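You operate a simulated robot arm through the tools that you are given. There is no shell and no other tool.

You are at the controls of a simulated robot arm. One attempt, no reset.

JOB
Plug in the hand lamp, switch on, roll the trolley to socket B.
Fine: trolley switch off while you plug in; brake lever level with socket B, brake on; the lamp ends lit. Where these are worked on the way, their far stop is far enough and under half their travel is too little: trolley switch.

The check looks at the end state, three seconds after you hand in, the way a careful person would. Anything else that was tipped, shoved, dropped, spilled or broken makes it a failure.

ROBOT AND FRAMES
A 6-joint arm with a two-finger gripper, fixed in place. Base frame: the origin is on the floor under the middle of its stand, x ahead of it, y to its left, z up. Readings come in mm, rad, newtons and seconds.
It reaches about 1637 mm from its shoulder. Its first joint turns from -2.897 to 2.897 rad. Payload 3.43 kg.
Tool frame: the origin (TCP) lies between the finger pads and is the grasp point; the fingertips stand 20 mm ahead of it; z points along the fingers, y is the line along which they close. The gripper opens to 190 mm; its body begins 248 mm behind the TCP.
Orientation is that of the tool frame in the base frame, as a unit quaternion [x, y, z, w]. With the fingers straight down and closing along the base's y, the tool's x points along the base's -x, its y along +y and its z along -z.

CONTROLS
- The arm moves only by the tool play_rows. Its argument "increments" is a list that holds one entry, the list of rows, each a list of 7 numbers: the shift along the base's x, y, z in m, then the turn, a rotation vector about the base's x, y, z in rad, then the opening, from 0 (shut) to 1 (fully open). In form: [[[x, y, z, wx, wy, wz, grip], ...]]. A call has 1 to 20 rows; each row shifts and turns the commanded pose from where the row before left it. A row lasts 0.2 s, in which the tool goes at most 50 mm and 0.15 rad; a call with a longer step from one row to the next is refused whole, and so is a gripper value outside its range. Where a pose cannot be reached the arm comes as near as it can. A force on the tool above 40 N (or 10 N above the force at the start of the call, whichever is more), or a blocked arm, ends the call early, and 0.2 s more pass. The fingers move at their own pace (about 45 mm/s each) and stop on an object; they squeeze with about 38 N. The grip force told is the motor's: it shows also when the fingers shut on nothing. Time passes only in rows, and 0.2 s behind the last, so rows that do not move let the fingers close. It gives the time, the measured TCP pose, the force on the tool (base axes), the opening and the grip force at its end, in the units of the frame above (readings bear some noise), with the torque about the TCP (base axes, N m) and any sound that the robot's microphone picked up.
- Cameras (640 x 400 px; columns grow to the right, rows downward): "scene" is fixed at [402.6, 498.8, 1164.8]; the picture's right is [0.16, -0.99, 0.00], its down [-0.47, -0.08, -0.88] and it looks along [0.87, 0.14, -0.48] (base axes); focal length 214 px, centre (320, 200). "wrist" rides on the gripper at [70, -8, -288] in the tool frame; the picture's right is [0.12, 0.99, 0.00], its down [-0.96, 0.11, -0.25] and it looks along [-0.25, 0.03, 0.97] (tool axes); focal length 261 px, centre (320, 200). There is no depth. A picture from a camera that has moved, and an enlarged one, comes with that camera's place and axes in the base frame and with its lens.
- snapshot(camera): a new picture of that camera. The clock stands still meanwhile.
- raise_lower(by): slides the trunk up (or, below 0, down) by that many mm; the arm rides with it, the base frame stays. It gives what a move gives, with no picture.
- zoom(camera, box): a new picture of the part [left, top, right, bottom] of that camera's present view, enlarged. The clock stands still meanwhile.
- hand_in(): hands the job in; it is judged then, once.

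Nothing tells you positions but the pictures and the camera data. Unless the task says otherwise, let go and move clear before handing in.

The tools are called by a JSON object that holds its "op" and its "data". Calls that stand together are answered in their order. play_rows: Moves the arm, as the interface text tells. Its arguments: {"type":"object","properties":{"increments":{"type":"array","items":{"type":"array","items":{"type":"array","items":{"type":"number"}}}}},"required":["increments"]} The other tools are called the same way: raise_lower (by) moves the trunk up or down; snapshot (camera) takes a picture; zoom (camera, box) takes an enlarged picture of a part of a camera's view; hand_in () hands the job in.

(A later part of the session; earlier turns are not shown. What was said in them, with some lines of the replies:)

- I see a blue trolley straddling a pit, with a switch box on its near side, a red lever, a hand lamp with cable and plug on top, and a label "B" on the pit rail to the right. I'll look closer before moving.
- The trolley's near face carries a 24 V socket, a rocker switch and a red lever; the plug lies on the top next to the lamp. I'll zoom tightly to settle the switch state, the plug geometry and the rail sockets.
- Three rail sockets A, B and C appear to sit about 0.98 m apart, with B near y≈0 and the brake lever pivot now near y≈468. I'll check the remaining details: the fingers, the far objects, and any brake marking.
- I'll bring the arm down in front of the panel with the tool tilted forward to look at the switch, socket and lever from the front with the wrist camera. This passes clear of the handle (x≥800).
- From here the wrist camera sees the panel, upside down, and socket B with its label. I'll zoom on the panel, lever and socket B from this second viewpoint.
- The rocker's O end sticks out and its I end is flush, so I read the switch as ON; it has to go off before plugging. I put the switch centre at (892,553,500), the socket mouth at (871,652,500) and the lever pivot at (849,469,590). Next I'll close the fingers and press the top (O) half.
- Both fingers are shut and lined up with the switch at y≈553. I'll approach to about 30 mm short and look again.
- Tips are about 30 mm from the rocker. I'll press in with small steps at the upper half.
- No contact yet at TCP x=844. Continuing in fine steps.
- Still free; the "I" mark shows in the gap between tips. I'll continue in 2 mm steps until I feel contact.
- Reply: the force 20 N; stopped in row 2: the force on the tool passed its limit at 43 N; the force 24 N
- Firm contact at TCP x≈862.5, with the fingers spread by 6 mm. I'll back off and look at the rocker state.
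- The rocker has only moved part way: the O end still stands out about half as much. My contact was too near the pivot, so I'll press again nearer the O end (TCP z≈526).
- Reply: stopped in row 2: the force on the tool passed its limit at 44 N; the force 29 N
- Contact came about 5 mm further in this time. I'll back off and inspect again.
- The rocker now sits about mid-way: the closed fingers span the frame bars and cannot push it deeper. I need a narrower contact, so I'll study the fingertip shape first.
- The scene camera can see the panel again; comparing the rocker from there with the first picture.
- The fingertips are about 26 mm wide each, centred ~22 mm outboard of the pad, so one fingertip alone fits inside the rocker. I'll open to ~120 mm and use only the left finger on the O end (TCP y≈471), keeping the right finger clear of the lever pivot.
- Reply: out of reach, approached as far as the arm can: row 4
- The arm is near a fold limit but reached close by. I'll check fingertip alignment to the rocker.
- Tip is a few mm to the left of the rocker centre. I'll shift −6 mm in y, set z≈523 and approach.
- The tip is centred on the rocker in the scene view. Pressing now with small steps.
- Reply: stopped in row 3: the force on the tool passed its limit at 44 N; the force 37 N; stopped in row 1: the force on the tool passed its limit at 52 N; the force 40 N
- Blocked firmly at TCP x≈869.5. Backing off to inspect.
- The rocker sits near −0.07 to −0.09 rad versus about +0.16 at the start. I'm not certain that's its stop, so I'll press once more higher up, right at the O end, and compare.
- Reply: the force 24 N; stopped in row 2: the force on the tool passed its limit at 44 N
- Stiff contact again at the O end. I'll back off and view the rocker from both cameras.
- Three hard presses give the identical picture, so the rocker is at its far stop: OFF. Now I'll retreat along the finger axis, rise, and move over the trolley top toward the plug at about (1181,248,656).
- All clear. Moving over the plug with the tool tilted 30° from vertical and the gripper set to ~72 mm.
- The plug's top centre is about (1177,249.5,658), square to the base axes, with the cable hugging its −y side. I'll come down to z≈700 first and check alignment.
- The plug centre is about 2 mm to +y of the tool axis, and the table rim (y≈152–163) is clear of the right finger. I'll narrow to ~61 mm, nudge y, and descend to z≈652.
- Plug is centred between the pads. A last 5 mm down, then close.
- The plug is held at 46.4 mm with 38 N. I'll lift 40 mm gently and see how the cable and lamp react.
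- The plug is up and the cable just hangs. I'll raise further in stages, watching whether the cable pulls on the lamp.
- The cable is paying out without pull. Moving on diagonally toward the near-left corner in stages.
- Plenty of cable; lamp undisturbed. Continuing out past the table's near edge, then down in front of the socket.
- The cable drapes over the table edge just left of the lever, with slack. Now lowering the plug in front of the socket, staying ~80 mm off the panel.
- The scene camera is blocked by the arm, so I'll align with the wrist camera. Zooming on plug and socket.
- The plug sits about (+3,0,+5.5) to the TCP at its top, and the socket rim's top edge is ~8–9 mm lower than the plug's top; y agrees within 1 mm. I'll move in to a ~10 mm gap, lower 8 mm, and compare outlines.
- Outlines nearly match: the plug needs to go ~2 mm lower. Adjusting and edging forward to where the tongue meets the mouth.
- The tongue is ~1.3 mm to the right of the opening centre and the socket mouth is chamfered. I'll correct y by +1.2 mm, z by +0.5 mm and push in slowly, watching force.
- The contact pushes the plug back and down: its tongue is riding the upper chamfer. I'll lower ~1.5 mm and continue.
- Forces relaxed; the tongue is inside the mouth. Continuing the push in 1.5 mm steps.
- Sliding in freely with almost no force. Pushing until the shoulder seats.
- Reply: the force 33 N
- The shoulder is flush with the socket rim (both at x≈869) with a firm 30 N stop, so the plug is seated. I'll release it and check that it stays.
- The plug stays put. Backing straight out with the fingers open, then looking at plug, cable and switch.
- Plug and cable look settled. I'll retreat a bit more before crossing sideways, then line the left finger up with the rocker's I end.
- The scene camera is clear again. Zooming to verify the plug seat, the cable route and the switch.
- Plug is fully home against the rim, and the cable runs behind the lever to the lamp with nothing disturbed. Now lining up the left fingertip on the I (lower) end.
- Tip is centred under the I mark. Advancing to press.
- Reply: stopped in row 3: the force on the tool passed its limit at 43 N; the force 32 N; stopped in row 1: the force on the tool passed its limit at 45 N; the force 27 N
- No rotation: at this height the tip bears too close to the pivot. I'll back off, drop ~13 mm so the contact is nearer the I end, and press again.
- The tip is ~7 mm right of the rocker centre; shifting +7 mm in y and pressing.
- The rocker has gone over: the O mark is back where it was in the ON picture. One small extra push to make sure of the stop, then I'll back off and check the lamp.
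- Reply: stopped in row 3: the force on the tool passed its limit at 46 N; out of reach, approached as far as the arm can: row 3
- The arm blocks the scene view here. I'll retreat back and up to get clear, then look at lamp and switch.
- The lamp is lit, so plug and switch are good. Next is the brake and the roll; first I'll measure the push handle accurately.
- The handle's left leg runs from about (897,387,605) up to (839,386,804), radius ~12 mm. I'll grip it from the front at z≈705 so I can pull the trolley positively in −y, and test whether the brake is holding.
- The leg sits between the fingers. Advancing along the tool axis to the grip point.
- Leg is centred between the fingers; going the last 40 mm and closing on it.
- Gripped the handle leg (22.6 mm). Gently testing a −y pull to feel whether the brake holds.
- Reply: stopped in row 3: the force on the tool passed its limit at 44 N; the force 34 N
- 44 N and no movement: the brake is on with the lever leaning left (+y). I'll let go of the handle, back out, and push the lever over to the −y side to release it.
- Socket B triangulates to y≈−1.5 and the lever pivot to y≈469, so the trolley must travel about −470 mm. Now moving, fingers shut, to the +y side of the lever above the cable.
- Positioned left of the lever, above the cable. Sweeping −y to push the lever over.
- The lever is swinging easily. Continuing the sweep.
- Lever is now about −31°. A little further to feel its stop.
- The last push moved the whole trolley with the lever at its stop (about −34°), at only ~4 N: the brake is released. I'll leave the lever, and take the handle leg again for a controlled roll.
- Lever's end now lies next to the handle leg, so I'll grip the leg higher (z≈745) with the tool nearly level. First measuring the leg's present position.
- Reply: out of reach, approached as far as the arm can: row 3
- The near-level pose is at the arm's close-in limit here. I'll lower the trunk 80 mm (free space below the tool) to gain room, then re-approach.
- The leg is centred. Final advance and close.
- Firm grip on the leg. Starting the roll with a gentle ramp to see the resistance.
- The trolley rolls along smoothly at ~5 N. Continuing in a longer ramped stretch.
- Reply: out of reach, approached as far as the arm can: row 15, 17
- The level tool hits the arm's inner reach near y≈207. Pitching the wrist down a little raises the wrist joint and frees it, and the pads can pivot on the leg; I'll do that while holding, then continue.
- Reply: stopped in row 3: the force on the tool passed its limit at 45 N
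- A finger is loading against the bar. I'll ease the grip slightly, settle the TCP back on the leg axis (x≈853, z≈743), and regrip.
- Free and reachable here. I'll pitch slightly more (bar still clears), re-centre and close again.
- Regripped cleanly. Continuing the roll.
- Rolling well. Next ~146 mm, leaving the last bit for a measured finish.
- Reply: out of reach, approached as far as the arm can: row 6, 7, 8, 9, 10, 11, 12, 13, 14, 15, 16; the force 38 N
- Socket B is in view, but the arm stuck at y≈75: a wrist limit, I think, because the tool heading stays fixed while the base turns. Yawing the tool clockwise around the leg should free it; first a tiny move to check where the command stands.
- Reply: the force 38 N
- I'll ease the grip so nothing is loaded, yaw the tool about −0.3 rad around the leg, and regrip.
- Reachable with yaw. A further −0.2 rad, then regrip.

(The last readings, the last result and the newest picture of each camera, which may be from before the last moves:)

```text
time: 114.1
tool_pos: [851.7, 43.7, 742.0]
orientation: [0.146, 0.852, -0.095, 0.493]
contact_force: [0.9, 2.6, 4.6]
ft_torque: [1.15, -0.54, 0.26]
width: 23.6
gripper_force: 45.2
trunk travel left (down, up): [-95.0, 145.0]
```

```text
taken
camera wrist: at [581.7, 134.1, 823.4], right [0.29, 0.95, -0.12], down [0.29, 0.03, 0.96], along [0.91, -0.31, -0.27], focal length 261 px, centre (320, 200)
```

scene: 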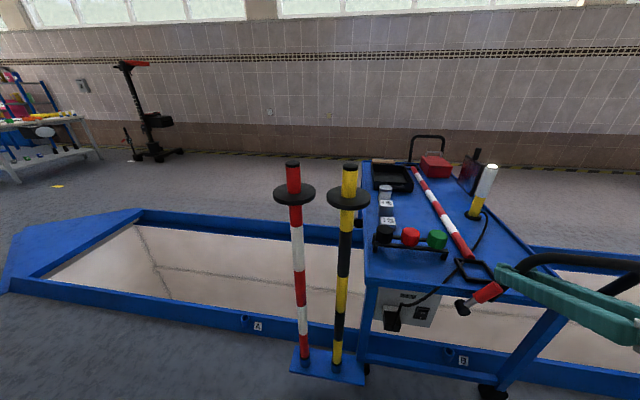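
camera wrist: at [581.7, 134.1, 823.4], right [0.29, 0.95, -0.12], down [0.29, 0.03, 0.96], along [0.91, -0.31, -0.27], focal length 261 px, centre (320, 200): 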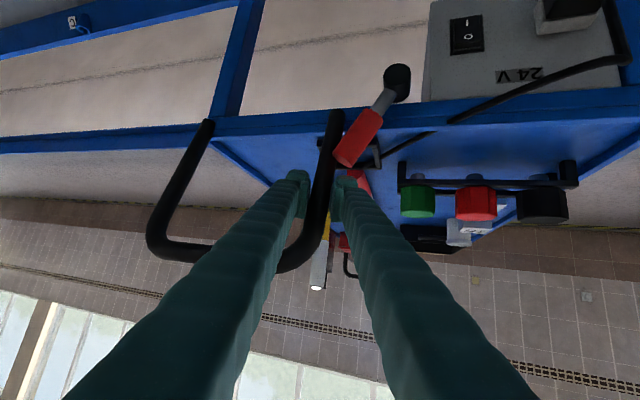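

The yawed grip works and the trolley follows. Another ~86 mm, then I'll measure the pivot against socket B.

{"op": "play_rows", "data": {"increments": [[[0, -0.003, 0, 0, 0, 0, 0.05], [0, -0.006, 0, 0, 0, 0, 0.05], [0, -0.009, 0, 0, 0, 0, 0.05], [0, -0.01, 0, 0, 0, 0, 0.05], [0, -0.01, 0, 0, 0, 0, 0.05], [0, -0.01, 0, 0, 0, 0, 0.05], [0, -0.01, 0, 0, 0, 0, 0.05], [0, -0.01, 0, 0, 0, 0, 0.05], [0, -0.009, 0, 0, 0, 0, 0.05], [0, -0.006, 0, 0, 0, 0, 0.05], [0, -0.003, 0, 0, 0, 0, 0.05], [0, 0, 0, 0, 0, 0, 0.05]]]}}

{"op": "snapshot", "data": {"camera": "scene"}}

{"op": "zoom", "data": {"camera": "scene", "box": [420, 280, 520, 380]}}

{"op": "snapshot", "data": {"camera": "wrist"}}

```text
time: 116.7
tool_pos: [851.0, -42.4, 742.1]
orientation: [0.147, 0.852, -0.097, 0.493]
contact_force: [-9.2, 1.8, -0.4]
ft_torque: [1.18, -0.41, 0.31]
width: 23.5
gripper_force: 45.2
trunk travel left (down, up): [-95.0, 145.0]
```

```text
taken
```

scene: 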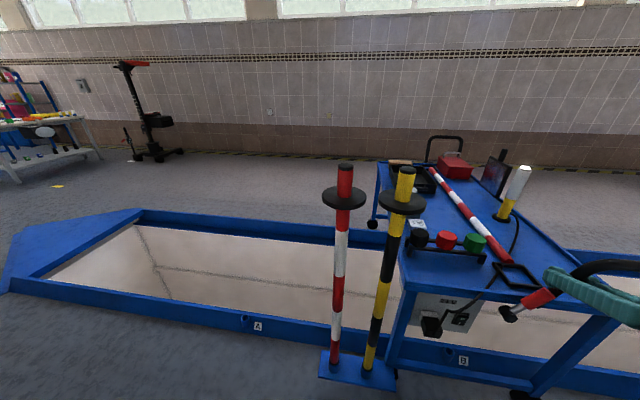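

```text
4.00 times, centred on (470, 330) of scene
camera zoom: at [402.6, 498.8, 1164.8], right [0.16, -0.99, 0.0], down [-0.47, -0.08, -0.88], along [0.87, 0.14, -0.48], focal length 858 px, centre (-280, -320)
```

zoom: 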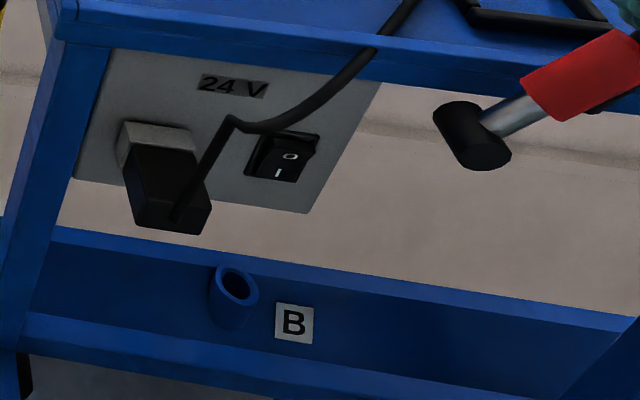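

```text
taken
camera wrist: at [581.6, 48.7, 823.4], right [0.29, 0.95, -0.12], down [0.29, 0.03, 0.96], along [0.91, -0.31, -0.27], focal length 261 px, centre (320, 200)
```

wrist: 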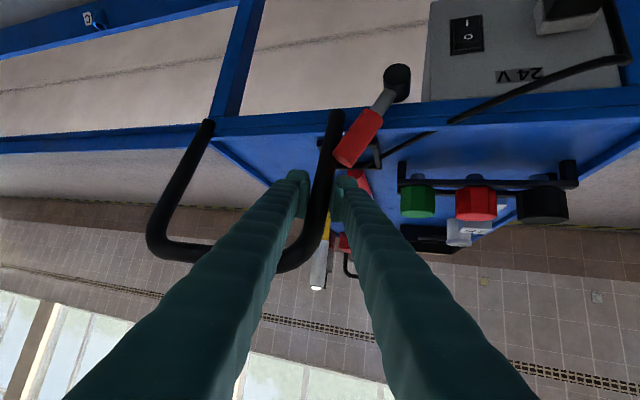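

Close now. Measuring the pivot precisely from both cameras before the last move.

{"op": "zoom", "data": {"camera": "wrist", "box": [360, 40, 440, 120]}}

{"op": "zoom", "data": {"camera": "scene", "box": [490, 295, 530, 335]}}

{"op": "zoom", "data": {"camera": "scene", "box": [430, 330, 490, 370]}}

```text
5.00 times, centred on (400, 80) of wrist
camera zoom: at [581.6, 48.7, 823.4], right [0.29, 0.95, -0.12], down [0.29, 0.03, 0.96], along [0.91, -0.31, -0.27], focal length 1303 px, centre (-80, 800)
```

zoom: 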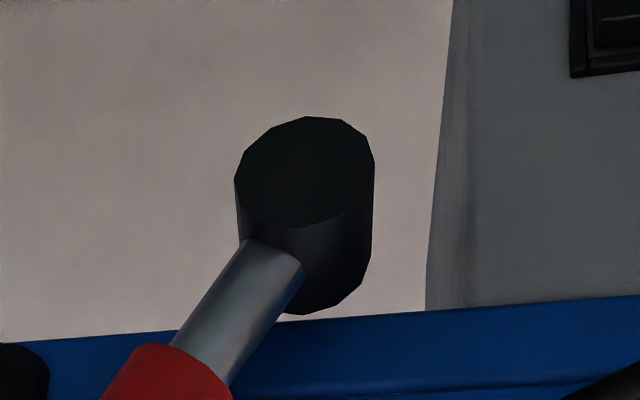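

```text
10.00 times, centred on (510, 315) of scene
camera zoom: at [402.6, 498.8, 1164.8], right [0.16, -0.99, 0.0], down [-0.47, -0.08, -0.88], along [0.87, 0.14, -0.48], focal length 2145 px, centre (-1580, -950)
```

zoom: 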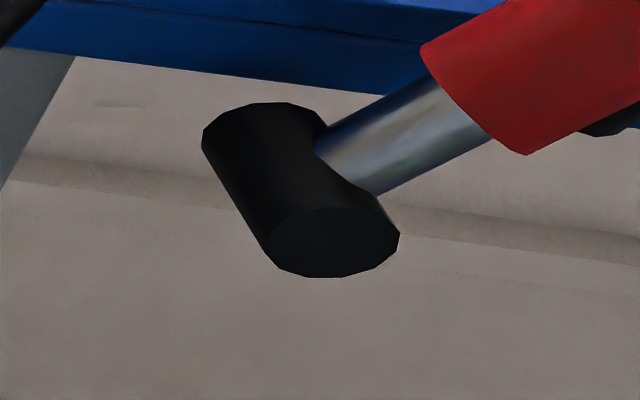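

```text
10.00 times, centred on (460, 350) of scene
camera zoom: at [402.6, 498.8, 1164.8], right [0.16, -0.99, 0.0], down [-0.47, -0.08, -0.88], along [0.87, 0.14, -0.48], focal length 2145 px, centre (-1080, -1300)
```

zoom: 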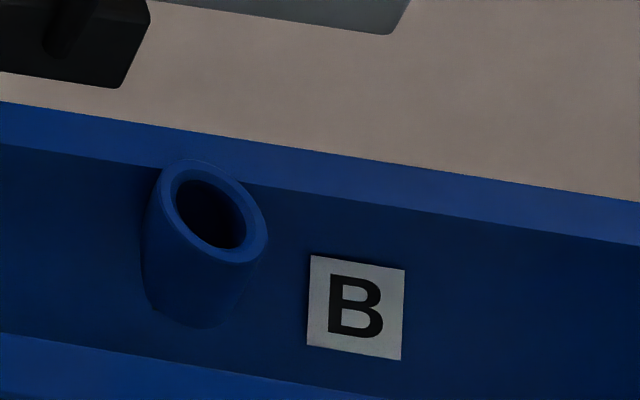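

Pivot is at y≈33; socket B at y≈−2. Last −35 mm.

{"op": "play_rows", "data": {"increments": [[[0, -0.003, 0, 0, 0, 0, 0.05], [0, -0.005, 0, 0, 0, 0, 0.05], [0, -0.007, 0, 0, 0, 0, 0.05], [0, -0.007, 0, 0, 0, 0, 0.05], [0, -0.006, 0, 0, 0, 0, 0.05], [0, -0.004, 0, 0, 0, 0, 0.05], [0, -0.003, 0, 0, 0, 0, 0.05], [0, 0, 0, 0, 0, 0, 0.05], [0, 0, 0, 0, 0, 0, 0.05]]]}}

{"op": "zoom", "data": {"camera": "scene", "box": [430, 290, 550, 370]}}

{"op": "zoom", "data": {"camera": "wrist", "box": [360, 40, 440, 120]}}

{"op": "snapshot", "data": {"camera": "scene"}}

```text
time: 118.7
tool_pos: [852.4, -78.0, 742.3]
orientation: [0.147, 0.852, -0.096, 0.494]
contact_force: [-1.5, 1.2, -2.3]
ft_torque: [1.17, -0.48, 0.24]
width: 23.7
gripper_force: 45.0
trunk travel left (down, up): [-95.0, 145.0]
```

```text
5.00 times, centred on (490, 330) of scene
camera zoom: at [402.6, 498.8, 1164.8], right [0.16, -0.99, 0.0], down [-0.47, -0.08, -0.88], along [0.87, 0.14, -0.48], focal length 1072 px, centre (-530, -450)
```

zoom: 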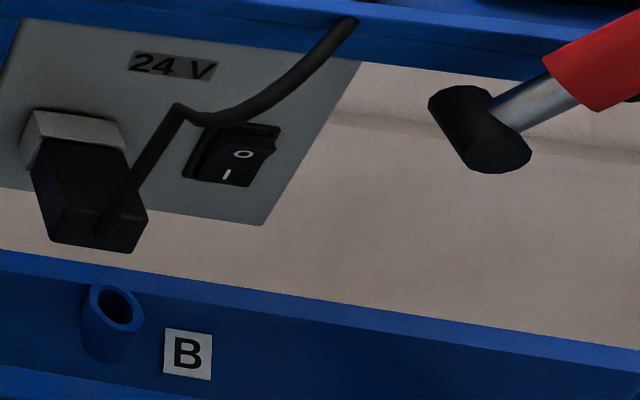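

```text
5.00 times, centred on (400, 80) of wrist
camera zoom: at [581.6, 13.3, 823.5], right [0.29, 0.95, -0.12], down [0.29, 0.03, 0.96], along [0.91, -0.31, -0.27], focal length 1303 px, centre (-80, 800)
```

zoom: 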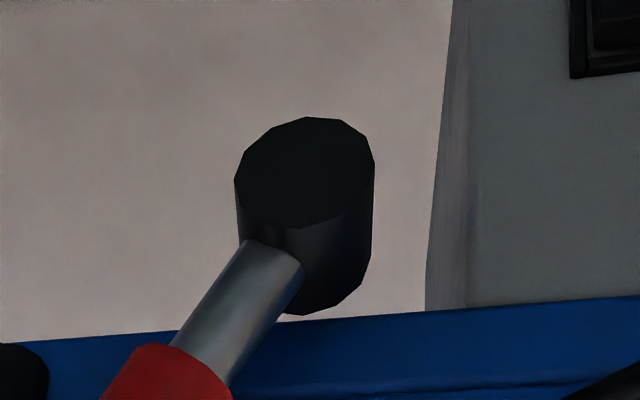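

```text
taken
```

scene: 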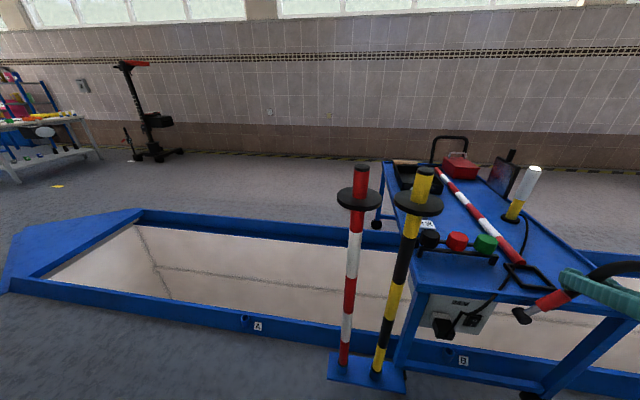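

The pivot is now level with socket B (≈−2 vs −1.5). I'll release the handle gently and back out along the tool axis, watching that the trolley stays.

{"op": "play_rows", "data": {"increments": [[[0, 0, 0, 0, 0, 0, 0.2], [0, 0, 0, 0, 0, 0, 0.3], [0, 0, 0, 0, 0, 0, 0.36], [-0.016, 0.006, 0.01, 0, 0, 0, 0.36], [-0.016, 0.006, 0.01, 0, 0, 0, 0.36], [0, 0, 0, 0, 0, 0, 0.36]]]}}

{"op": "snapshot", "data": {"camera": "wrist"}}

{"op": "zoom", "data": {"camera": "scene", "box": [430, 240, 640, 400]}}

```text
time: 120.1
tool_pos: [817.6, -67.0, 763.5]
orientation: [0.146, 0.852, -0.096, 0.493]
contact_force: [0.3, 0.6, 0.9]
ft_torque: [-0.02, 0.0, -0.02]
width: 68.4
gripper_force: 0.0
trunk travel left (down, up): [-95.0, 145.0]
```

```text
taken
camera wrist: at [548.3, 23.9, 844.3], right [0.29, 0.95, -0.12], down [0.29, 0.03, 0.96], along [0.91, -0.31, -0.27], focal length 261 px, centre (320, 200)
```

wrist: 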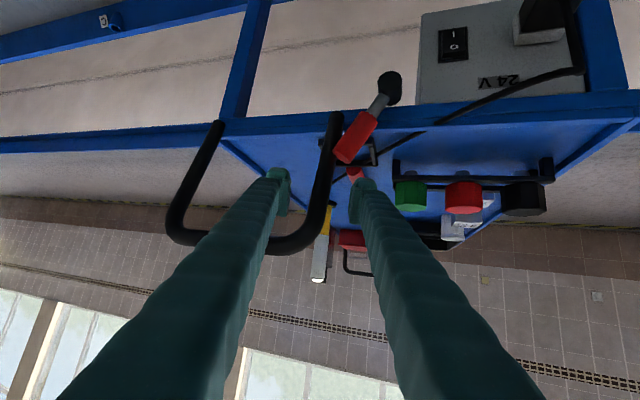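

```text
2.50 times, centred on (535, 320) of scene
camera zoom: at [402.6, 498.8, 1164.8], right [0.16, -0.99, 0.0], down [-0.47, -0.08, -0.88], along [0.87, 0.14, -0.48], focal length 536 px, centre (-218, -100)
```

zoom: 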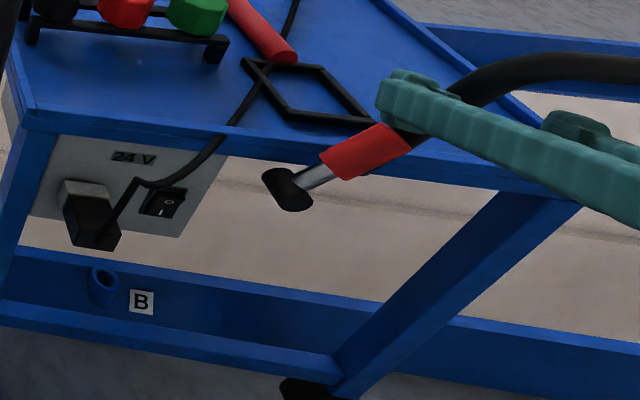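

Trolley stays. Retreating further.

{"op": "play_rows", "data": {"increments": [[[-0.016, 0.006, 0.01, 0, 0, 0, 0.3], [-0.016, 0.006, 0.01, 0, 0, 0, 0.2], [-0.016, 0.006, 0.01, 0, 0.05, 0, 0.1], [-0.01, 0, 0.01, 0, 0.07, 0, 0], [0, 0, 0.01, 0, 0.07, 0, 0], [0, 0, 0, 0, 0, 0, 0]]]}}

{"op": "snapshot", "data": {"camera": "wrist"}}

{"op": "snapshot", "data": {"camera": "scene"}}

```text
time: 121.5
tool_pos: [761.0, -48.1, 812.9]
orientation: [0.137, 0.895, -0.109, 0.41]
contact_force: [0.9, -0.1, -0.3]
ft_torque: [0.01, 0.02, 0.05]
width: 0.0
gripper_force: 34.6
trunk travel left (down, up): [-95.0, 145.0]
```

```text
taken
camera wrist: at [511.9, 42.7, 944.5], right [0.26, 0.95, -0.17], down [0.47, 0.03, 0.88], along [0.85, -0.31, -0.43], focal length 261 px, centre (320, 200)
```

wrist: 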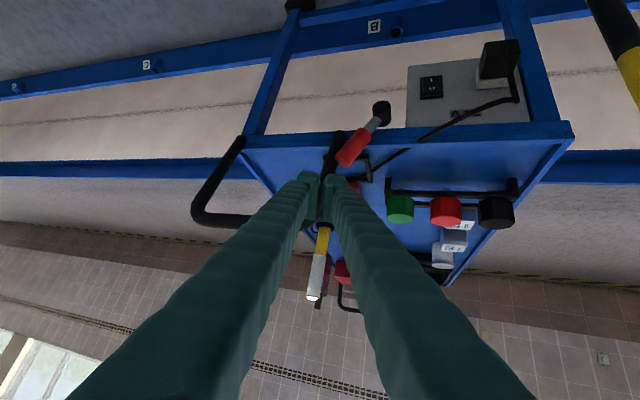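

```text
taken
```

scene: 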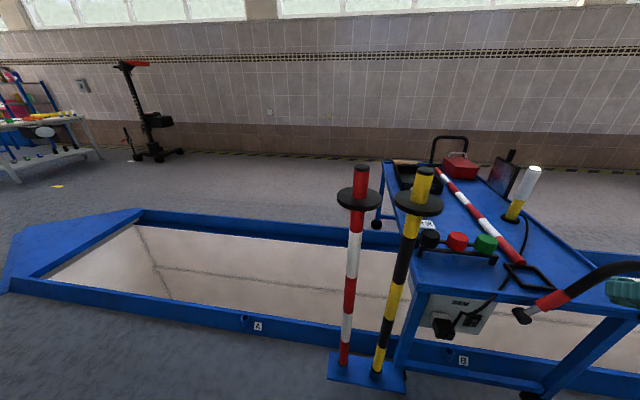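

Both socket B and the lever pivot are in this one wrist view. Checking their alignment here.

{"op": "zoom", "data": {"camera": "wrist", "box": [340, 10, 440, 80]}}

{"op": "zoom", "data": {"camera": "wrist", "box": [320, 85, 420, 185]}}

```text
5.71 times, centred on (390, 45) of wrist
camera zoom: at [511.9, 42.7, 944.5], right [0.26, 0.95, -0.17], down [0.47, 0.03, 0.88], along [0.85, -0.31, -0.43], focal length 1489 px, centre (-80, 1086)
```

zoom: 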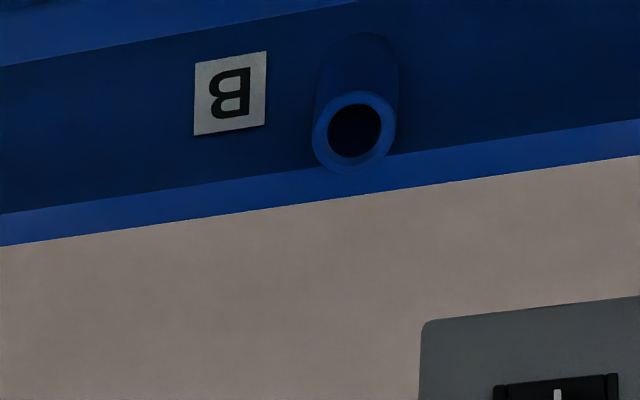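

```text
4.00 times, centred on (370, 135) of wrist
camera zoom: at [511.9, 42.7, 944.5], right [0.26, 0.95, -0.17], down [0.47, 0.03, 0.88], along [0.85, -0.31, -0.43], focal length 1043 px, centre (120, 460)
```

zoom: 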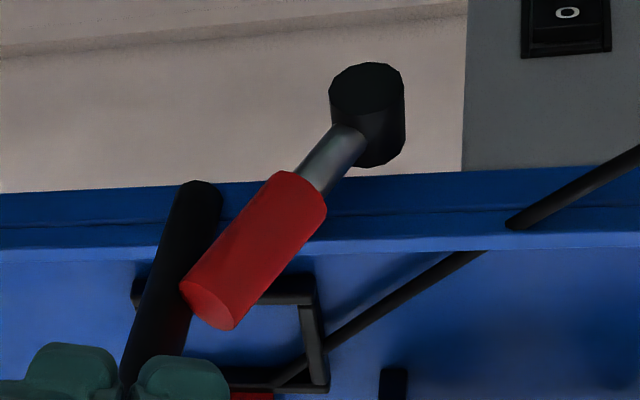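

Pivot y≈−0.9 against socket B y≈−1.2: level within about a millimetre. Next I set the brake. I'll bring the closed fingertips to the −y side of the lever, in front of the handle leg.

{"op": "play_rows", "data": {"increments": [[[0.005, -0.025, -0.02, 0, 0, 0, 0], [0.005, -0.024, -0.03, 0, 0, 0, 0], [0.01, 0, -0.03, 0, 0, 0, 0], [0.012, 0, -0.025, 0, 0, 0, 0], [0.012, 0, -0.02, 0, 0, 0, 0], [0, 0, 0, 0, 0, 0, 0]]]}}

{"op": "zoom", "data": {"camera": "wrist", "box": [260, 80, 420, 240]}}

{"op": "zoom", "data": {"camera": "scene", "box": [480, 240, 640, 360]}}

```text
time: 122.9
tool_pos: [805.9, -96.3, 688.3]
orientation: [0.138, 0.895, -0.109, 0.41]
contact_force: [-0.7, 1.5, 0.4]
ft_torque: [-0.02, -0.01, -0.01]
width: 0.1
gripper_force: 34.2
trunk travel left (down, up): [-95.0, 145.0]
```

```text
2.50 times, centred on (340, 160) of wrist
camera zoom: at [556.5, -5.6, 817.5], right [0.26, 0.95, -0.17], down [0.47, 0.03, 0.88], along [0.85, -0.31, -0.43], focal length 652 px, centre (270, 300)
```

zoom: 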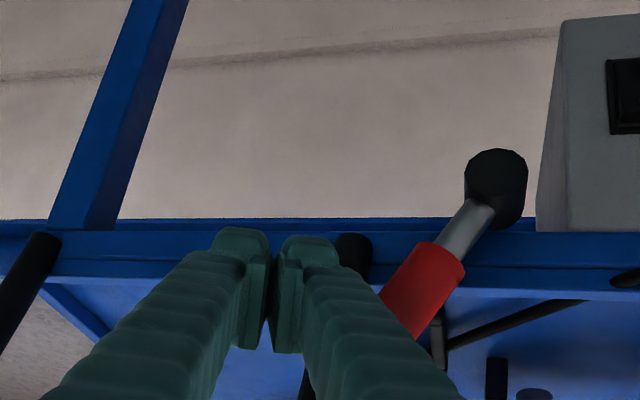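

```text
3.33 times, centred on (560, 300) of scene
camera zoom: at [402.6, 498.8, 1164.8], right [0.16, -0.99, 0.0], down [-0.47, -0.08, -0.88], along [0.87, 0.14, -0.48], focal length 715 px, centre (-480, -133)
```

zoom: 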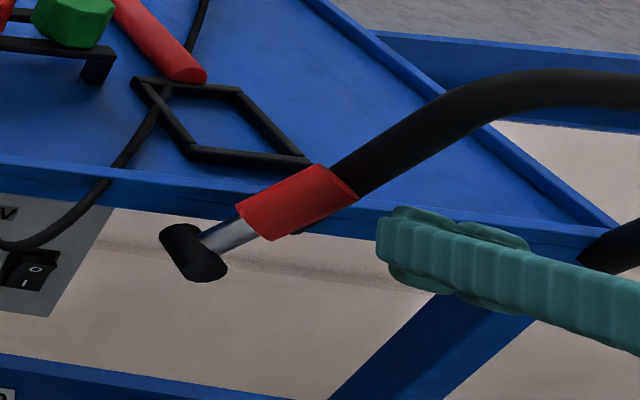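

{"op": "play_rows", "data": {"increments": [[[0.01, 0, -0.01, 0, 0, 0, 0], [0.01, 0, -0.01, 0, 0, 0, 0], [0, 0, 0, 0, 0, 0, 0]]]}}

{"op": "zoom", "data": {"camera": "wrist", "box": [260, 80, 420, 240]}}

{"op": "zoom", "data": {"camera": "scene", "box": [480, 240, 640, 360]}}

```text
time: 123.7
tool_pos: [824.9, -95.7, 667.3]
orientation: [0.138, 0.895, -0.109, 0.411]
contact_force: [0.9, -0.2, -0.1]
ft_torque: [-0.01, 0.02, -0.01]
width: 0.2
gripper_force: 34.3
trunk travel left (down, up): [-95.0, 145.0]
```

```text
2.50 times, centred on (340, 160) of wrist
camera zoom: at [575.7, -5.4, 797.9], right [0.26, 0.95, -0.17], down [0.47, 0.03, 0.88], along [0.85, -0.31, -0.43], focal length 652 px, centre (270, 300)
```

zoom: 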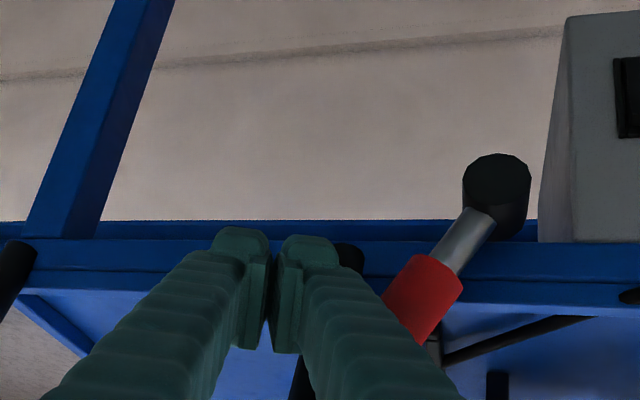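

```text
3.33 times, centred on (560, 300) of scene
camera zoom: at [402.6, 498.8, 1164.8], right [0.16, -0.99, 0.0], down [-0.47, -0.08, -0.88], along [0.87, 0.14, -0.48], focal length 715 px, centre (-480, -133)
```

zoom: 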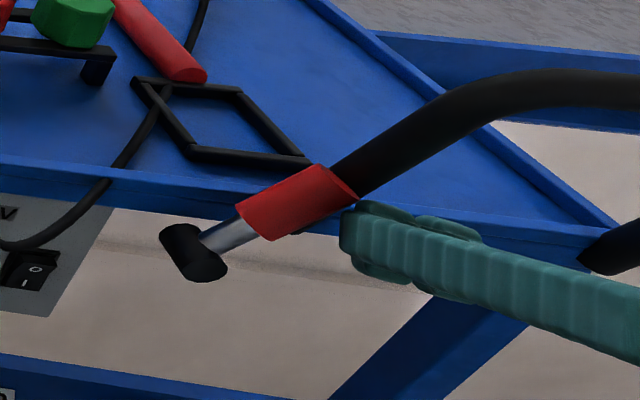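

Fingertips are just right of the lever grip, ahead of the leg. Pushing +y gently.

{"op": "play_rows", "data": {"increments": [[[0, 0.005, 0, 0, 0, 0, 0], [0, 0.005, 0, 0, 0, 0, 0], [0, 0.005, 0, 0, 0, 0, 0], [0, 0.005, 0, 0, 0, 0, 0], [0, 0, 0, 0, 0, 0, 0]]]}}

{"op": "zoom", "data": {"camera": "wrist", "box": [260, 80, 420, 240]}}

{"op": "zoom", "data": {"camera": "scene", "box": [480, 240, 640, 360]}}

```text
time: 124.9
tool_pos: [825.8, -75.9, 666.8]
orientation: [0.138, 0.895, -0.109, 0.409]
contact_force: [-4.0, -2.8, 0.7]
ft_torque: [0.02, -0.06, 0.02]
width: 0.0
gripper_force: 34.5
trunk travel left (down, up): [-95.0, 145.0]
```

```text
2.50 times, centred on (340, 160) of wrist
camera zoom: at [576.4, 13.9, 797.7], right [0.26, 0.95, -0.17], down [0.47, 0.03, 0.88], along [0.85, -0.31, -0.43], focal length 652 px, centre (270, 300)
```

zoom: 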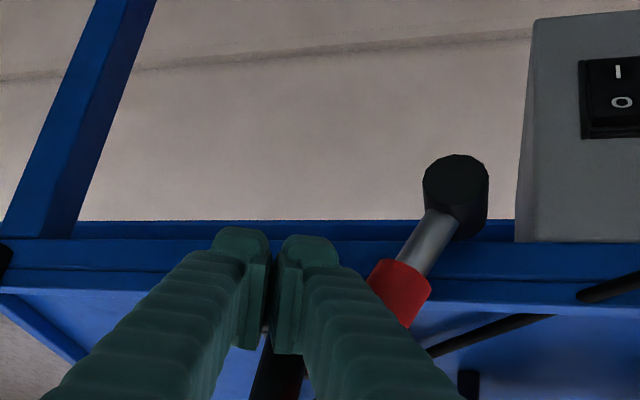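

```text
3.33 times, centred on (560, 300) of scene
camera zoom: at [402.6, 498.8, 1164.8], right [0.16, -0.99, 0.0], down [-0.47, -0.08, -0.88], along [0.87, 0.14, -0.48], focal length 715 px, centre (-480, -133)
```

zoom: 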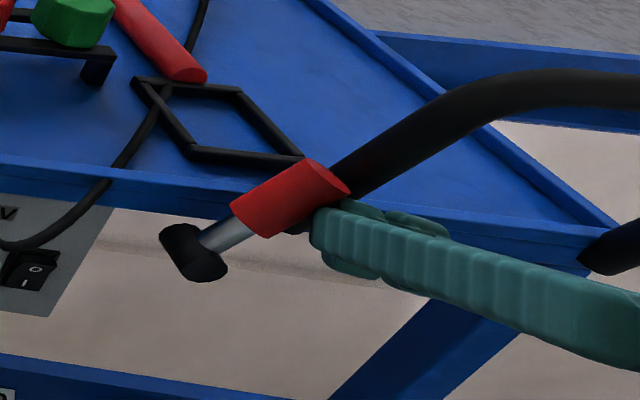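

Contact: the lever begins to lift and the trolley hasn't moved. Adding a little +x overlap and continuing.

{"op": "play_rows", "data": {"increments": [[[0.003, 0.004, 0, 0, 0, 0, 0], [0.003, 0.005, 0, 0, 0, 0, 0], [0, 0.005, 0, 0, 0, 0, 0], [0, 0.005, 0, 0, 0, 0, 0], [0, 0, 0, 0, 0, 0, 0]]]}}

{"op": "zoom", "data": {"camera": "scene", "box": [480, 240, 640, 360]}}

{"op": "zoom", "data": {"camera": "wrist", "box": [260, 80, 420, 240]}}

```text
time: 126.1
tool_pos: [832.2, -57.3, 667.1]
orientation: [0.137, 0.895, -0.11, 0.41]
contact_force: [-0.2, -0.4, 0.2]
ft_torque: [-0.01, -0.04, 0.0]
width: 0.0
gripper_force: 34.3
trunk travel left (down, up): [-95.0, 145.0]
```

```text
3.33 times, centred on (560, 300) of scene
camera zoom: at [402.6, 498.8, 1164.8], right [0.16, -0.99, 0.0], down [-0.47, -0.08, -0.88], along [0.87, 0.14, -0.48], focal length 715 px, centre (-480, -133)
```

zoom: 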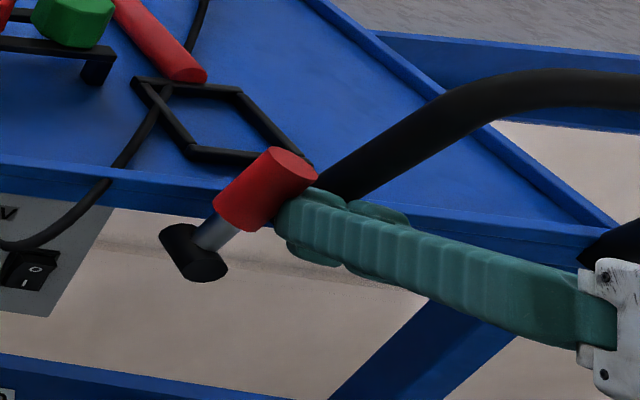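

```text
2.50 times, centred on (340, 160) of wrist
camera zoom: at [582.9, 32.9, 797.5], right [0.26, 0.95, -0.17], down [0.47, 0.03, 0.88], along [0.85, -0.31, -0.43], focal length 652 px, centre (270, 300)
```

zoom: 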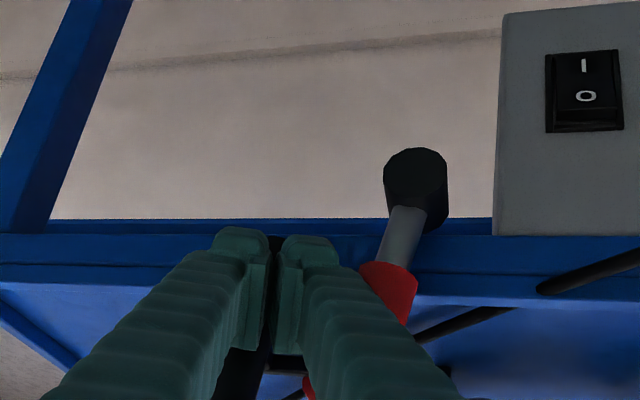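

Lever swinging up smoothly with near-zero force; trolley still in place. Continuing the push.

{"op": "play_rows", "data": {"increments": [[[0, 0.006, 0, 0, 0, 0, 0], [0, 0.007, 0, 0, 0, 0, 0], [0, 0.007, 0, 0, 0, 0, 0], [0, 0.007, 0, 0, 0, 0, 0], [0, 0.007, 0, 0, 0, 0, 0], [0, 0, 0, 0, 0, 0, 0]]]}}

{"op": "zoom", "data": {"camera": "scene", "box": [480, 240, 640, 360]}}

{"op": "zoom", "data": {"camera": "wrist", "box": [260, 80, 420, 240]}}

```text
time: 127.5
tool_pos: [831.1, -22.3, 667.6]
orientation: [0.138, 0.895, -0.109, 0.41]
contact_force: [-1.6, -1.9, -0.4]
ft_torque: [-0.02, -0.01, -0.02]
width: 0.1
gripper_force: 34.4
trunk travel left (down, up): [-95.0, 145.0]
```

```text
3.33 times, centred on (560, 300) of scene
camera zoom: at [402.6, 498.8, 1164.8], right [0.16, -0.99, 0.0], down [-0.47, -0.08, -0.88], along [0.87, 0.14, -0.48], focal length 715 px, centre (-480, -133)
```

zoom: 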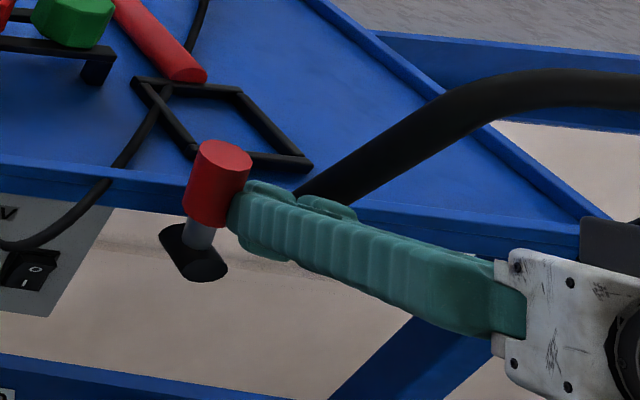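

```text
2.50 times, centred on (340, 160) of wrist
camera zoom: at [581.2, 67.6, 798.3], right [0.26, 0.95, -0.17], down [0.47, 0.03, 0.88], along [0.85, -0.31, -0.43], focal length 652 px, centre (270, 300)
```

zoom: 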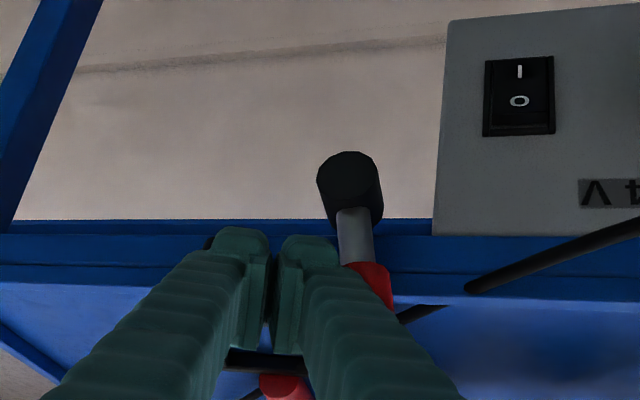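

{"op": "play_rows", "data": {"increments": [[[0, 0.006, 0, 0, 0, 0, 0], [0, 0.006, 0, 0, 0, 0, 0], [0, 0.006, 0, 0, 0, 0, 0], [0, 0, 0, 0, 0, 0, 0]]]}}

{"op": "play_rows", "data": {"increments": [[[0, 0.005, 0, 0, 0, 0, 0], [0, 0.004, 0, 0, 0, 0, 0], [0, 0, 0, 0, 0, 0, 0]]]}}

{"op": "zoom", "data": {"camera": "scene", "box": [480, 240, 640, 360]}}

{"op": "zoom", "data": {"camera": "wrist", "box": [260, 80, 420, 240]}}

```text
time: 128.5
tool_pos: [833.1, -4.2, 668.1]
orientation: [0.138, 0.895, -0.109, 0.41]
contact_force: [-2.2, -2.4, -0.2]
ft_torque: [-0.03, 0.0, 0.04]
width: 0.0
gripper_force: 34.4
trunk travel left (down, up): [-95.0, 145.0]
```

```text
time: 129.3
tool_pos: [830.8, 3.7, 666.7]
orientation: [0.138, 0.895, -0.11, 0.41]
contact_force: [-3.1, -3.7, -0.4]
ft_torque: [0.01, 0.01, 0.03]
width: 0.0
gripper_force: 34.5
trunk travel left (down, up): [-95.0, 145.0]
```

```text
3.33 times, centred on (560, 300) of scene
camera zoom: at [402.6, 498.8, 1164.8], right [0.16, -0.99, 0.0], down [-0.47, -0.08, -0.88], along [0.87, 0.14, -0.48], focal length 715 px, centre (-480, -133)
```

zoom: 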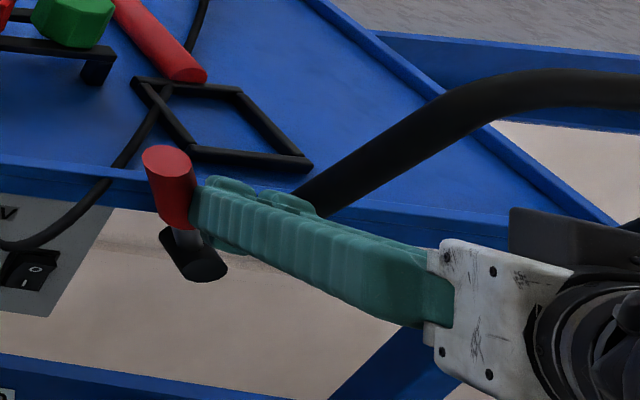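

```text
2.50 times, centred on (340, 160) of wrist
camera zoom: at [581.8, 93.8, 798.3], right [0.26, 0.95, -0.17], down [0.47, 0.03, 0.88], along [0.85, -0.31, -0.43], focal length 652 px, centre (270, 300)
```

zoom: 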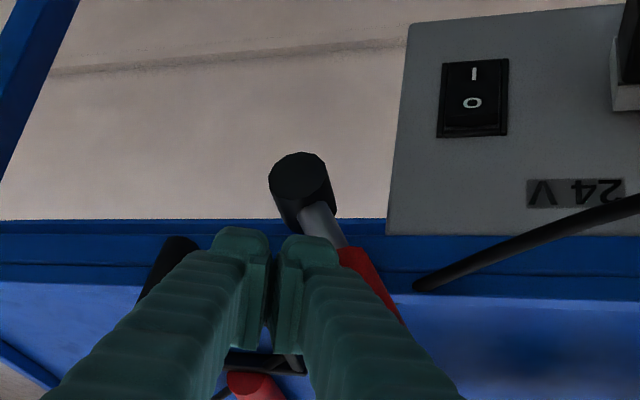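

{"op": "play_rows", "data": {"increments": [[[0, 0.004, 0, 0, 0, 0, 0], [0, 0.004, 0, 0, 0, 0, 0], [0, 0.004, 0, 0, 0, 0, 0], [0, 0, 0, 0, 0, 0, 0]]]}}

{"op": "play_rows", "data": {"increments": [[[0, 0.004, 0, 0, 0, 0, 0], [0, 0.004, 0, 0, 0, 0, 0], [0, 0, 0, 0, 0, 0, 0]]]}}

{"op": "zoom", "data": {"camera": "scene", "box": [480, 240, 640, 360]}}

{"op": "zoom", "data": {"camera": "wrist", "box": [260, 80, 420, 240]}}

```text
time: 129.9
tool_pos: [829.1, 6.5, 668.7]
orientation: [0.141, 0.894, -0.112, 0.411]
contact_force: [-12.0, -41.7, 8.7]
ft_torque: [0.16, -0.19, -0.57]
width: 0.0
gripper_force: 34.0
trunk travel left (down, up): [-95.0, 145.0]
stopped in row 3: the force on the tool passed its limit at 45 N (the readings are from after the stop); the commanded pose is now the measured one
```

```text
time: 130.3
tool_pos: [826.4, 9.2, 671.4]
orientation: [0.141, 0.893, -0.112, 0.412]
contact_force: [-15.4, -44.6, 12.2]
ft_torque: [0.26, -0.24, -0.64]
width: 0.0
gripper_force: 34.2
trunk travel left (down, up): [-95.0, 145.0]
stopped in row 1: the force on the tool passed its limit at 57 N (the readings are from after the stop); the commanded pose is now the measured one
```

```text
3.33 times, centred on (560, 300) of scene
camera zoom: at [402.6, 498.8, 1164.8], right [0.16, -0.99, 0.0], down [-0.47, -0.08, -0.88], along [0.87, 0.14, -0.48], focal length 715 px, centre (-480, -133)
```

zoom: 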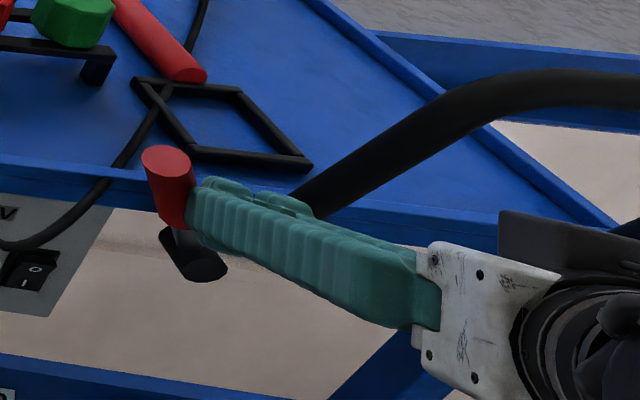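

```text
2.50 times, centred on (340, 160) of wrist
camera zoom: at [578.8, 101.7, 798.8], right [0.27, 0.95, -0.18], down [0.46, 0.03, 0.89], along [0.84, -0.32, -0.43], focal length 652 px, centre (270, 300)
```

zoom: 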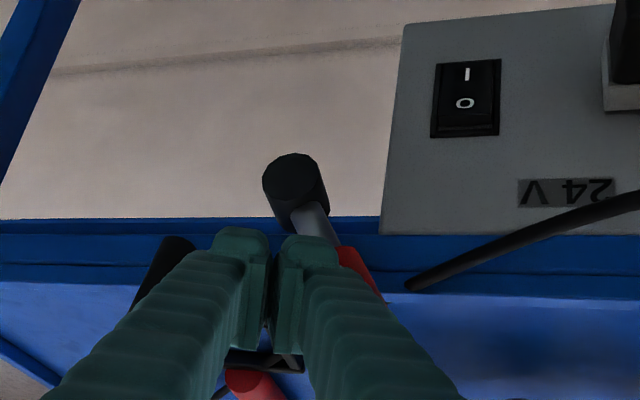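

The lever has reached its stop at ≈+30° (its original "on" angle), and 45–57 N doesn't move the trolley: brake on. Backing off and away.

{"op": "play_rows", "data": {"increments": [[[0, -0.008, 0, 0, 0, 0, 0], [-0.01, -0.012, 0, 0, 0, 0, 0], [-0.02, 0, 0.02, 0, 0, 0, 0], [-0.025, 0, 0.03, 0, 0, 0, 0], [-0.025, 0, 0.035, 0, 0, 0, 0], [0, 0, 0.045, 0, 0, 0, 0], [0, 0, 0.045, 0, 0, 0, 0], [0, 0, 0, 0, 0, 0, 0]]]}}

{"op": "snapshot", "data": {"camera": "wrist"}}

{"op": "snapshot", "data": {"camera": "scene"}}

```text
time: 132.1
tool_pos: [747.9, -5.6, 842.6]
orientation: [0.138, 0.894, -0.111, 0.411]
contact_force: [0.5, 0.1, 0.3]
ft_torque: [0.0, -0.01, -0.01]
width: 0.0
gripper_force: 34.8
trunk travel left (down, up): [-95.0, 145.0]
```

```text
taken
camera wrist: at [498.7, 86.0, 973.1], right [0.26, 0.95, -0.18], down [0.46, 0.04, 0.88], along [0.85, -0.31, -0.43], focal length 261 px, centre (320, 200)
```

wrist: 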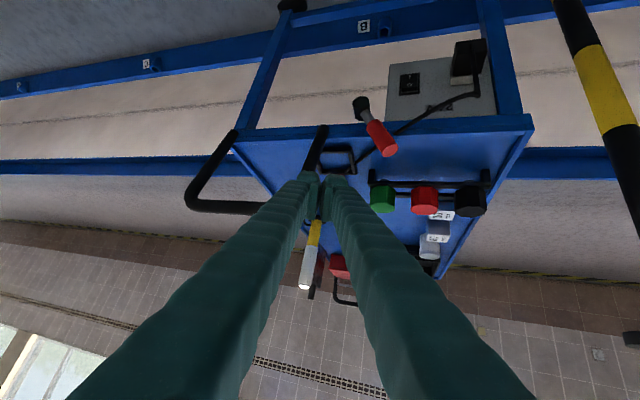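

```text
taken
```

scene: 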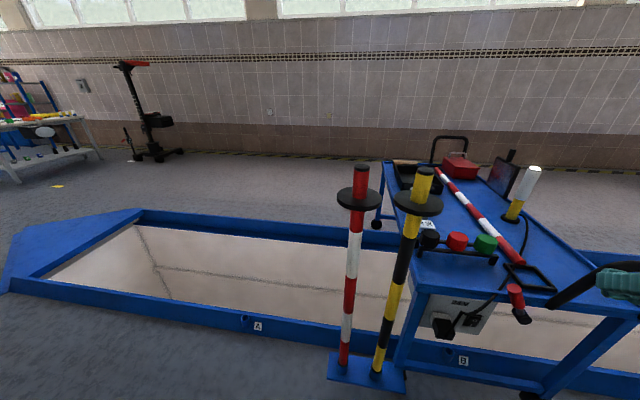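

Clear of the lever. Checking every item: alignment, lever angle, switch, plug, lamp and the loose things on the trolley.

{"op": "zoom", "data": {"camera": "wrist", "box": [330, 10, 410, 70]}}

{"op": "zoom", "data": {"camera": "wrist", "box": [320, 70, 420, 170]}}

{"op": "zoom", "data": {"camera": "scene", "box": [410, 260, 550, 380]}}

{"op": "zoom", "data": {"camera": "scene", "box": [370, 130, 570, 280]}}

{"op": "zoom", "data": {"camera": "wrist", "box": [380, 30, 500, 140]}}

```text
6.67 times, centred on (370, 40) of wrist
camera zoom: at [498.7, 86.0, 973.1], right [0.26, 0.95, -0.18], down [0.46, 0.04, 0.88], along [0.85, -0.31, -0.43], focal length 1738 px, centre (-13, 1267)
```

zoom: 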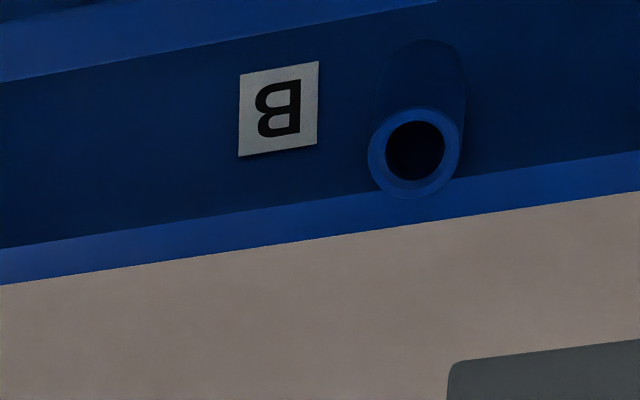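

```text
4.00 times, centred on (370, 120) of wrist
camera zoom: at [498.7, 86.0, 973.1], right [0.26, 0.95, -0.18], down [0.46, 0.04, 0.88], along [0.85, -0.31, -0.43], focal length 1043 px, centre (120, 520)
```

zoom: 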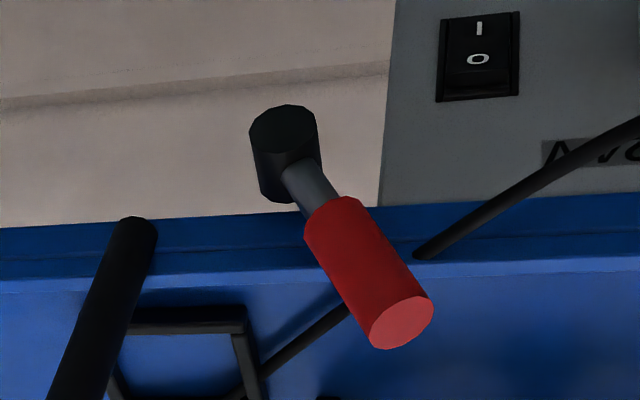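

```text
3.33 times, centred on (480, 320) of scene
camera zoom: at [402.6, 498.8, 1164.8], right [0.16, -0.99, 0.0], down [-0.47, -0.08, -0.88], along [0.87, 0.14, -0.48], focal length 715 px, centre (-213, -200)
```

zoom: 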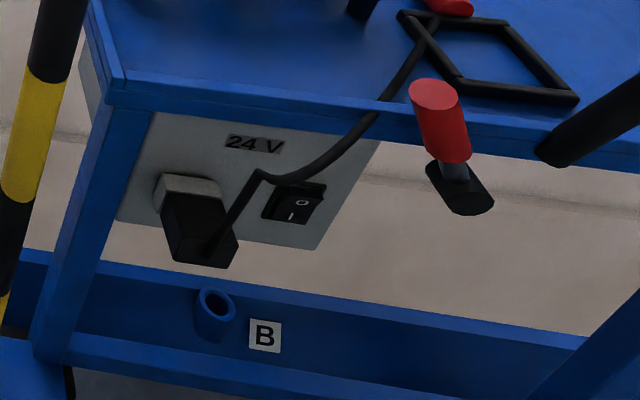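

```text
2.67 times, centred on (470, 205) of scene
camera zoom: at [402.6, 498.8, 1164.8], right [0.16, -0.99, 0.0], down [-0.47, -0.08, -0.88], along [0.87, 0.14, -0.48], focal length 572 px, centre (-80, 187)
```

zoom: 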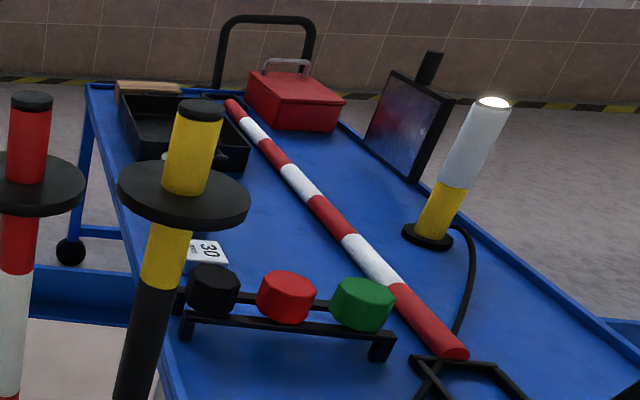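

```text
3.64 times, centred on (440, 85) of wrist
camera zoom: at [498.7, 86.0, 973.1], right [0.26, 0.95, -0.18], down [0.46, 0.04, 0.88], along [0.85, -0.31, -0.43], focal length 948 px, centre (-116, 618)
```

zoom: 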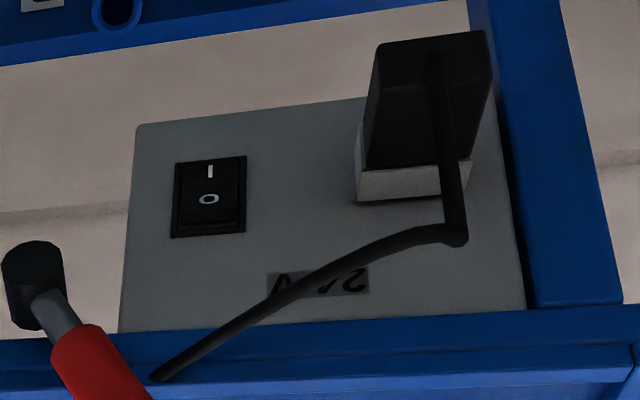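

All good: pivot y≈−0.6 vs socket B y≈−1.0, lever at its original on-angle (29.4°), switch I, plug seated, lamp lit and upright, loose items in place. I'll move the arm well clear.

{"op": "play_rows", "data": {"increments": [[[-0.01, 0, 0.03, 0, 0, 0, 0], [-0.01, 0, 0.04, 0, 0, 0, 0], [-0.01, 0, 0.045, 0, 0, 0, 0], [-0.01, 0, 0.045, 0, 0, 0, 0], [0, 0, 0.03, 0, 0, 0, 0], [0, 0, 0, 0, 0, 0, 0], [0, 0, 0, 0, 0, 0, 0]]]}}

{"op": "snapshot", "data": {"camera": "scene"}}

{"op": "snapshot", "data": {"camera": "wrist"}}

{"op": "zoom", "data": {"camera": "scene", "box": [480, 150, 560, 230]}}

```text
time: 133.7
tool_pos: [708.9, -7.6, 1032.2]
orientation: [0.139, 0.894, -0.111, 0.411]
contact_force: [0.3, 0.2, 0.3]
ft_torque: [-0.02, -0.01, 0.02]
width: 0.0
gripper_force: 34.7
trunk travel left (down, up): [-95.0, 145.0]
```

```text
taken
```

scene: 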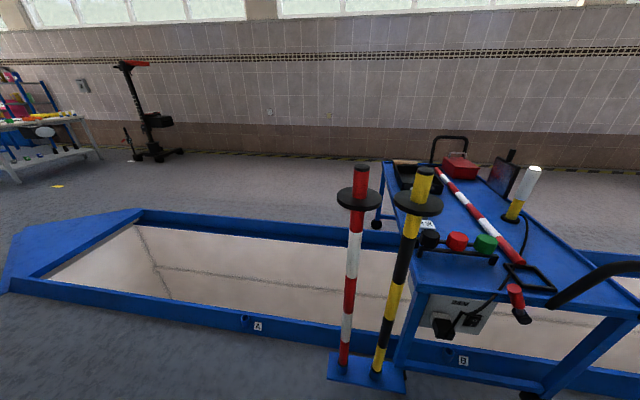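

```text
taken
camera wrist: at [459.2, 83.7, 1162.6], right [0.26, 0.95, -0.18], down [0.46, 0.04, 0.88], along [0.85, -0.31, -0.43], focal length 261 px, centre (320, 200)
```

wrist: 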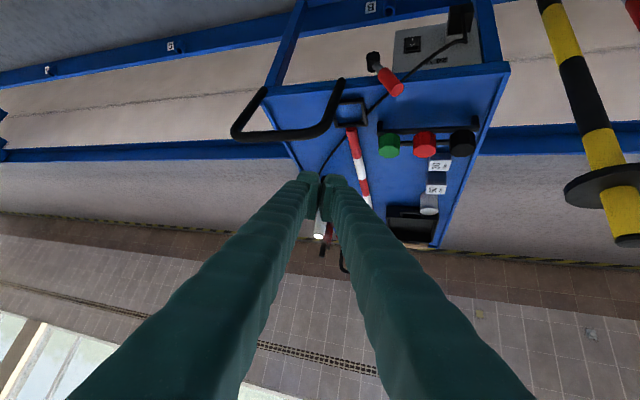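

```text
5.00 times, centred on (520, 190) of scene
camera zoom: at [402.6, 498.8, 1164.8], right [0.16, -0.99, 0.0], down [-0.47, -0.08, -0.88], along [0.87, 0.14, -0.48], focal length 1072 px, centre (-680, 250)
```

zoom: 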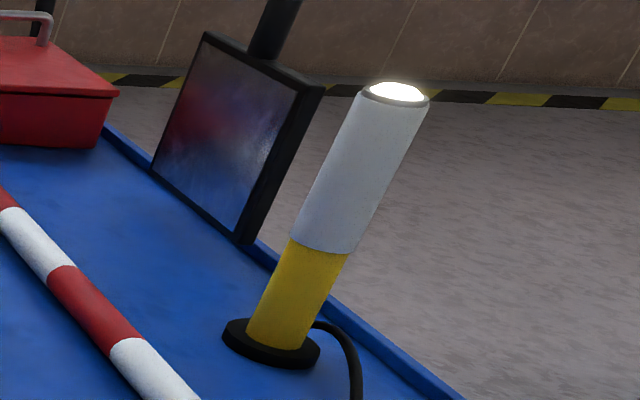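

The arm is clear, the lamp is lit, the switch is on, and the brake is on with the lever level with socket B. The rods, blocks, tray and box are all standing where they were, so I'm handing the job in.

{"op": "hand_in", "data": {}}

```text
The job is handed in.
```

I plugged in the lamp, switched it on, rolled the trolley to socket B and set the brake, then handed the job in. I haven't seen the check's result.

- **Switch:** It was on at the start, so I turned it fully off before plugging in. It is now on (I).
- **Plug and lamp:** The plug is fully in the 24 V socket, and the lamp is lit and upright.
- **Position:** The brake lever's pivot is at y ≈ −0.6 mm and socket B is at about −1.0 mm, measured from the same wrist-camera view.
- **Brake:** The lever is back at the angle it had when the brake was holding at the start. A push of about 50 N did not move the trolley.
- **Everything else:** The rods, blocks, tray and box looked upright and undisturbed in the last pictures. The arm has let go and moved clear.

"Level with socket B" could be read another way. I lined up the lever's pivot; with the brake on, the lever leans, so its grip end sits about 58 mm to the left of the socket.
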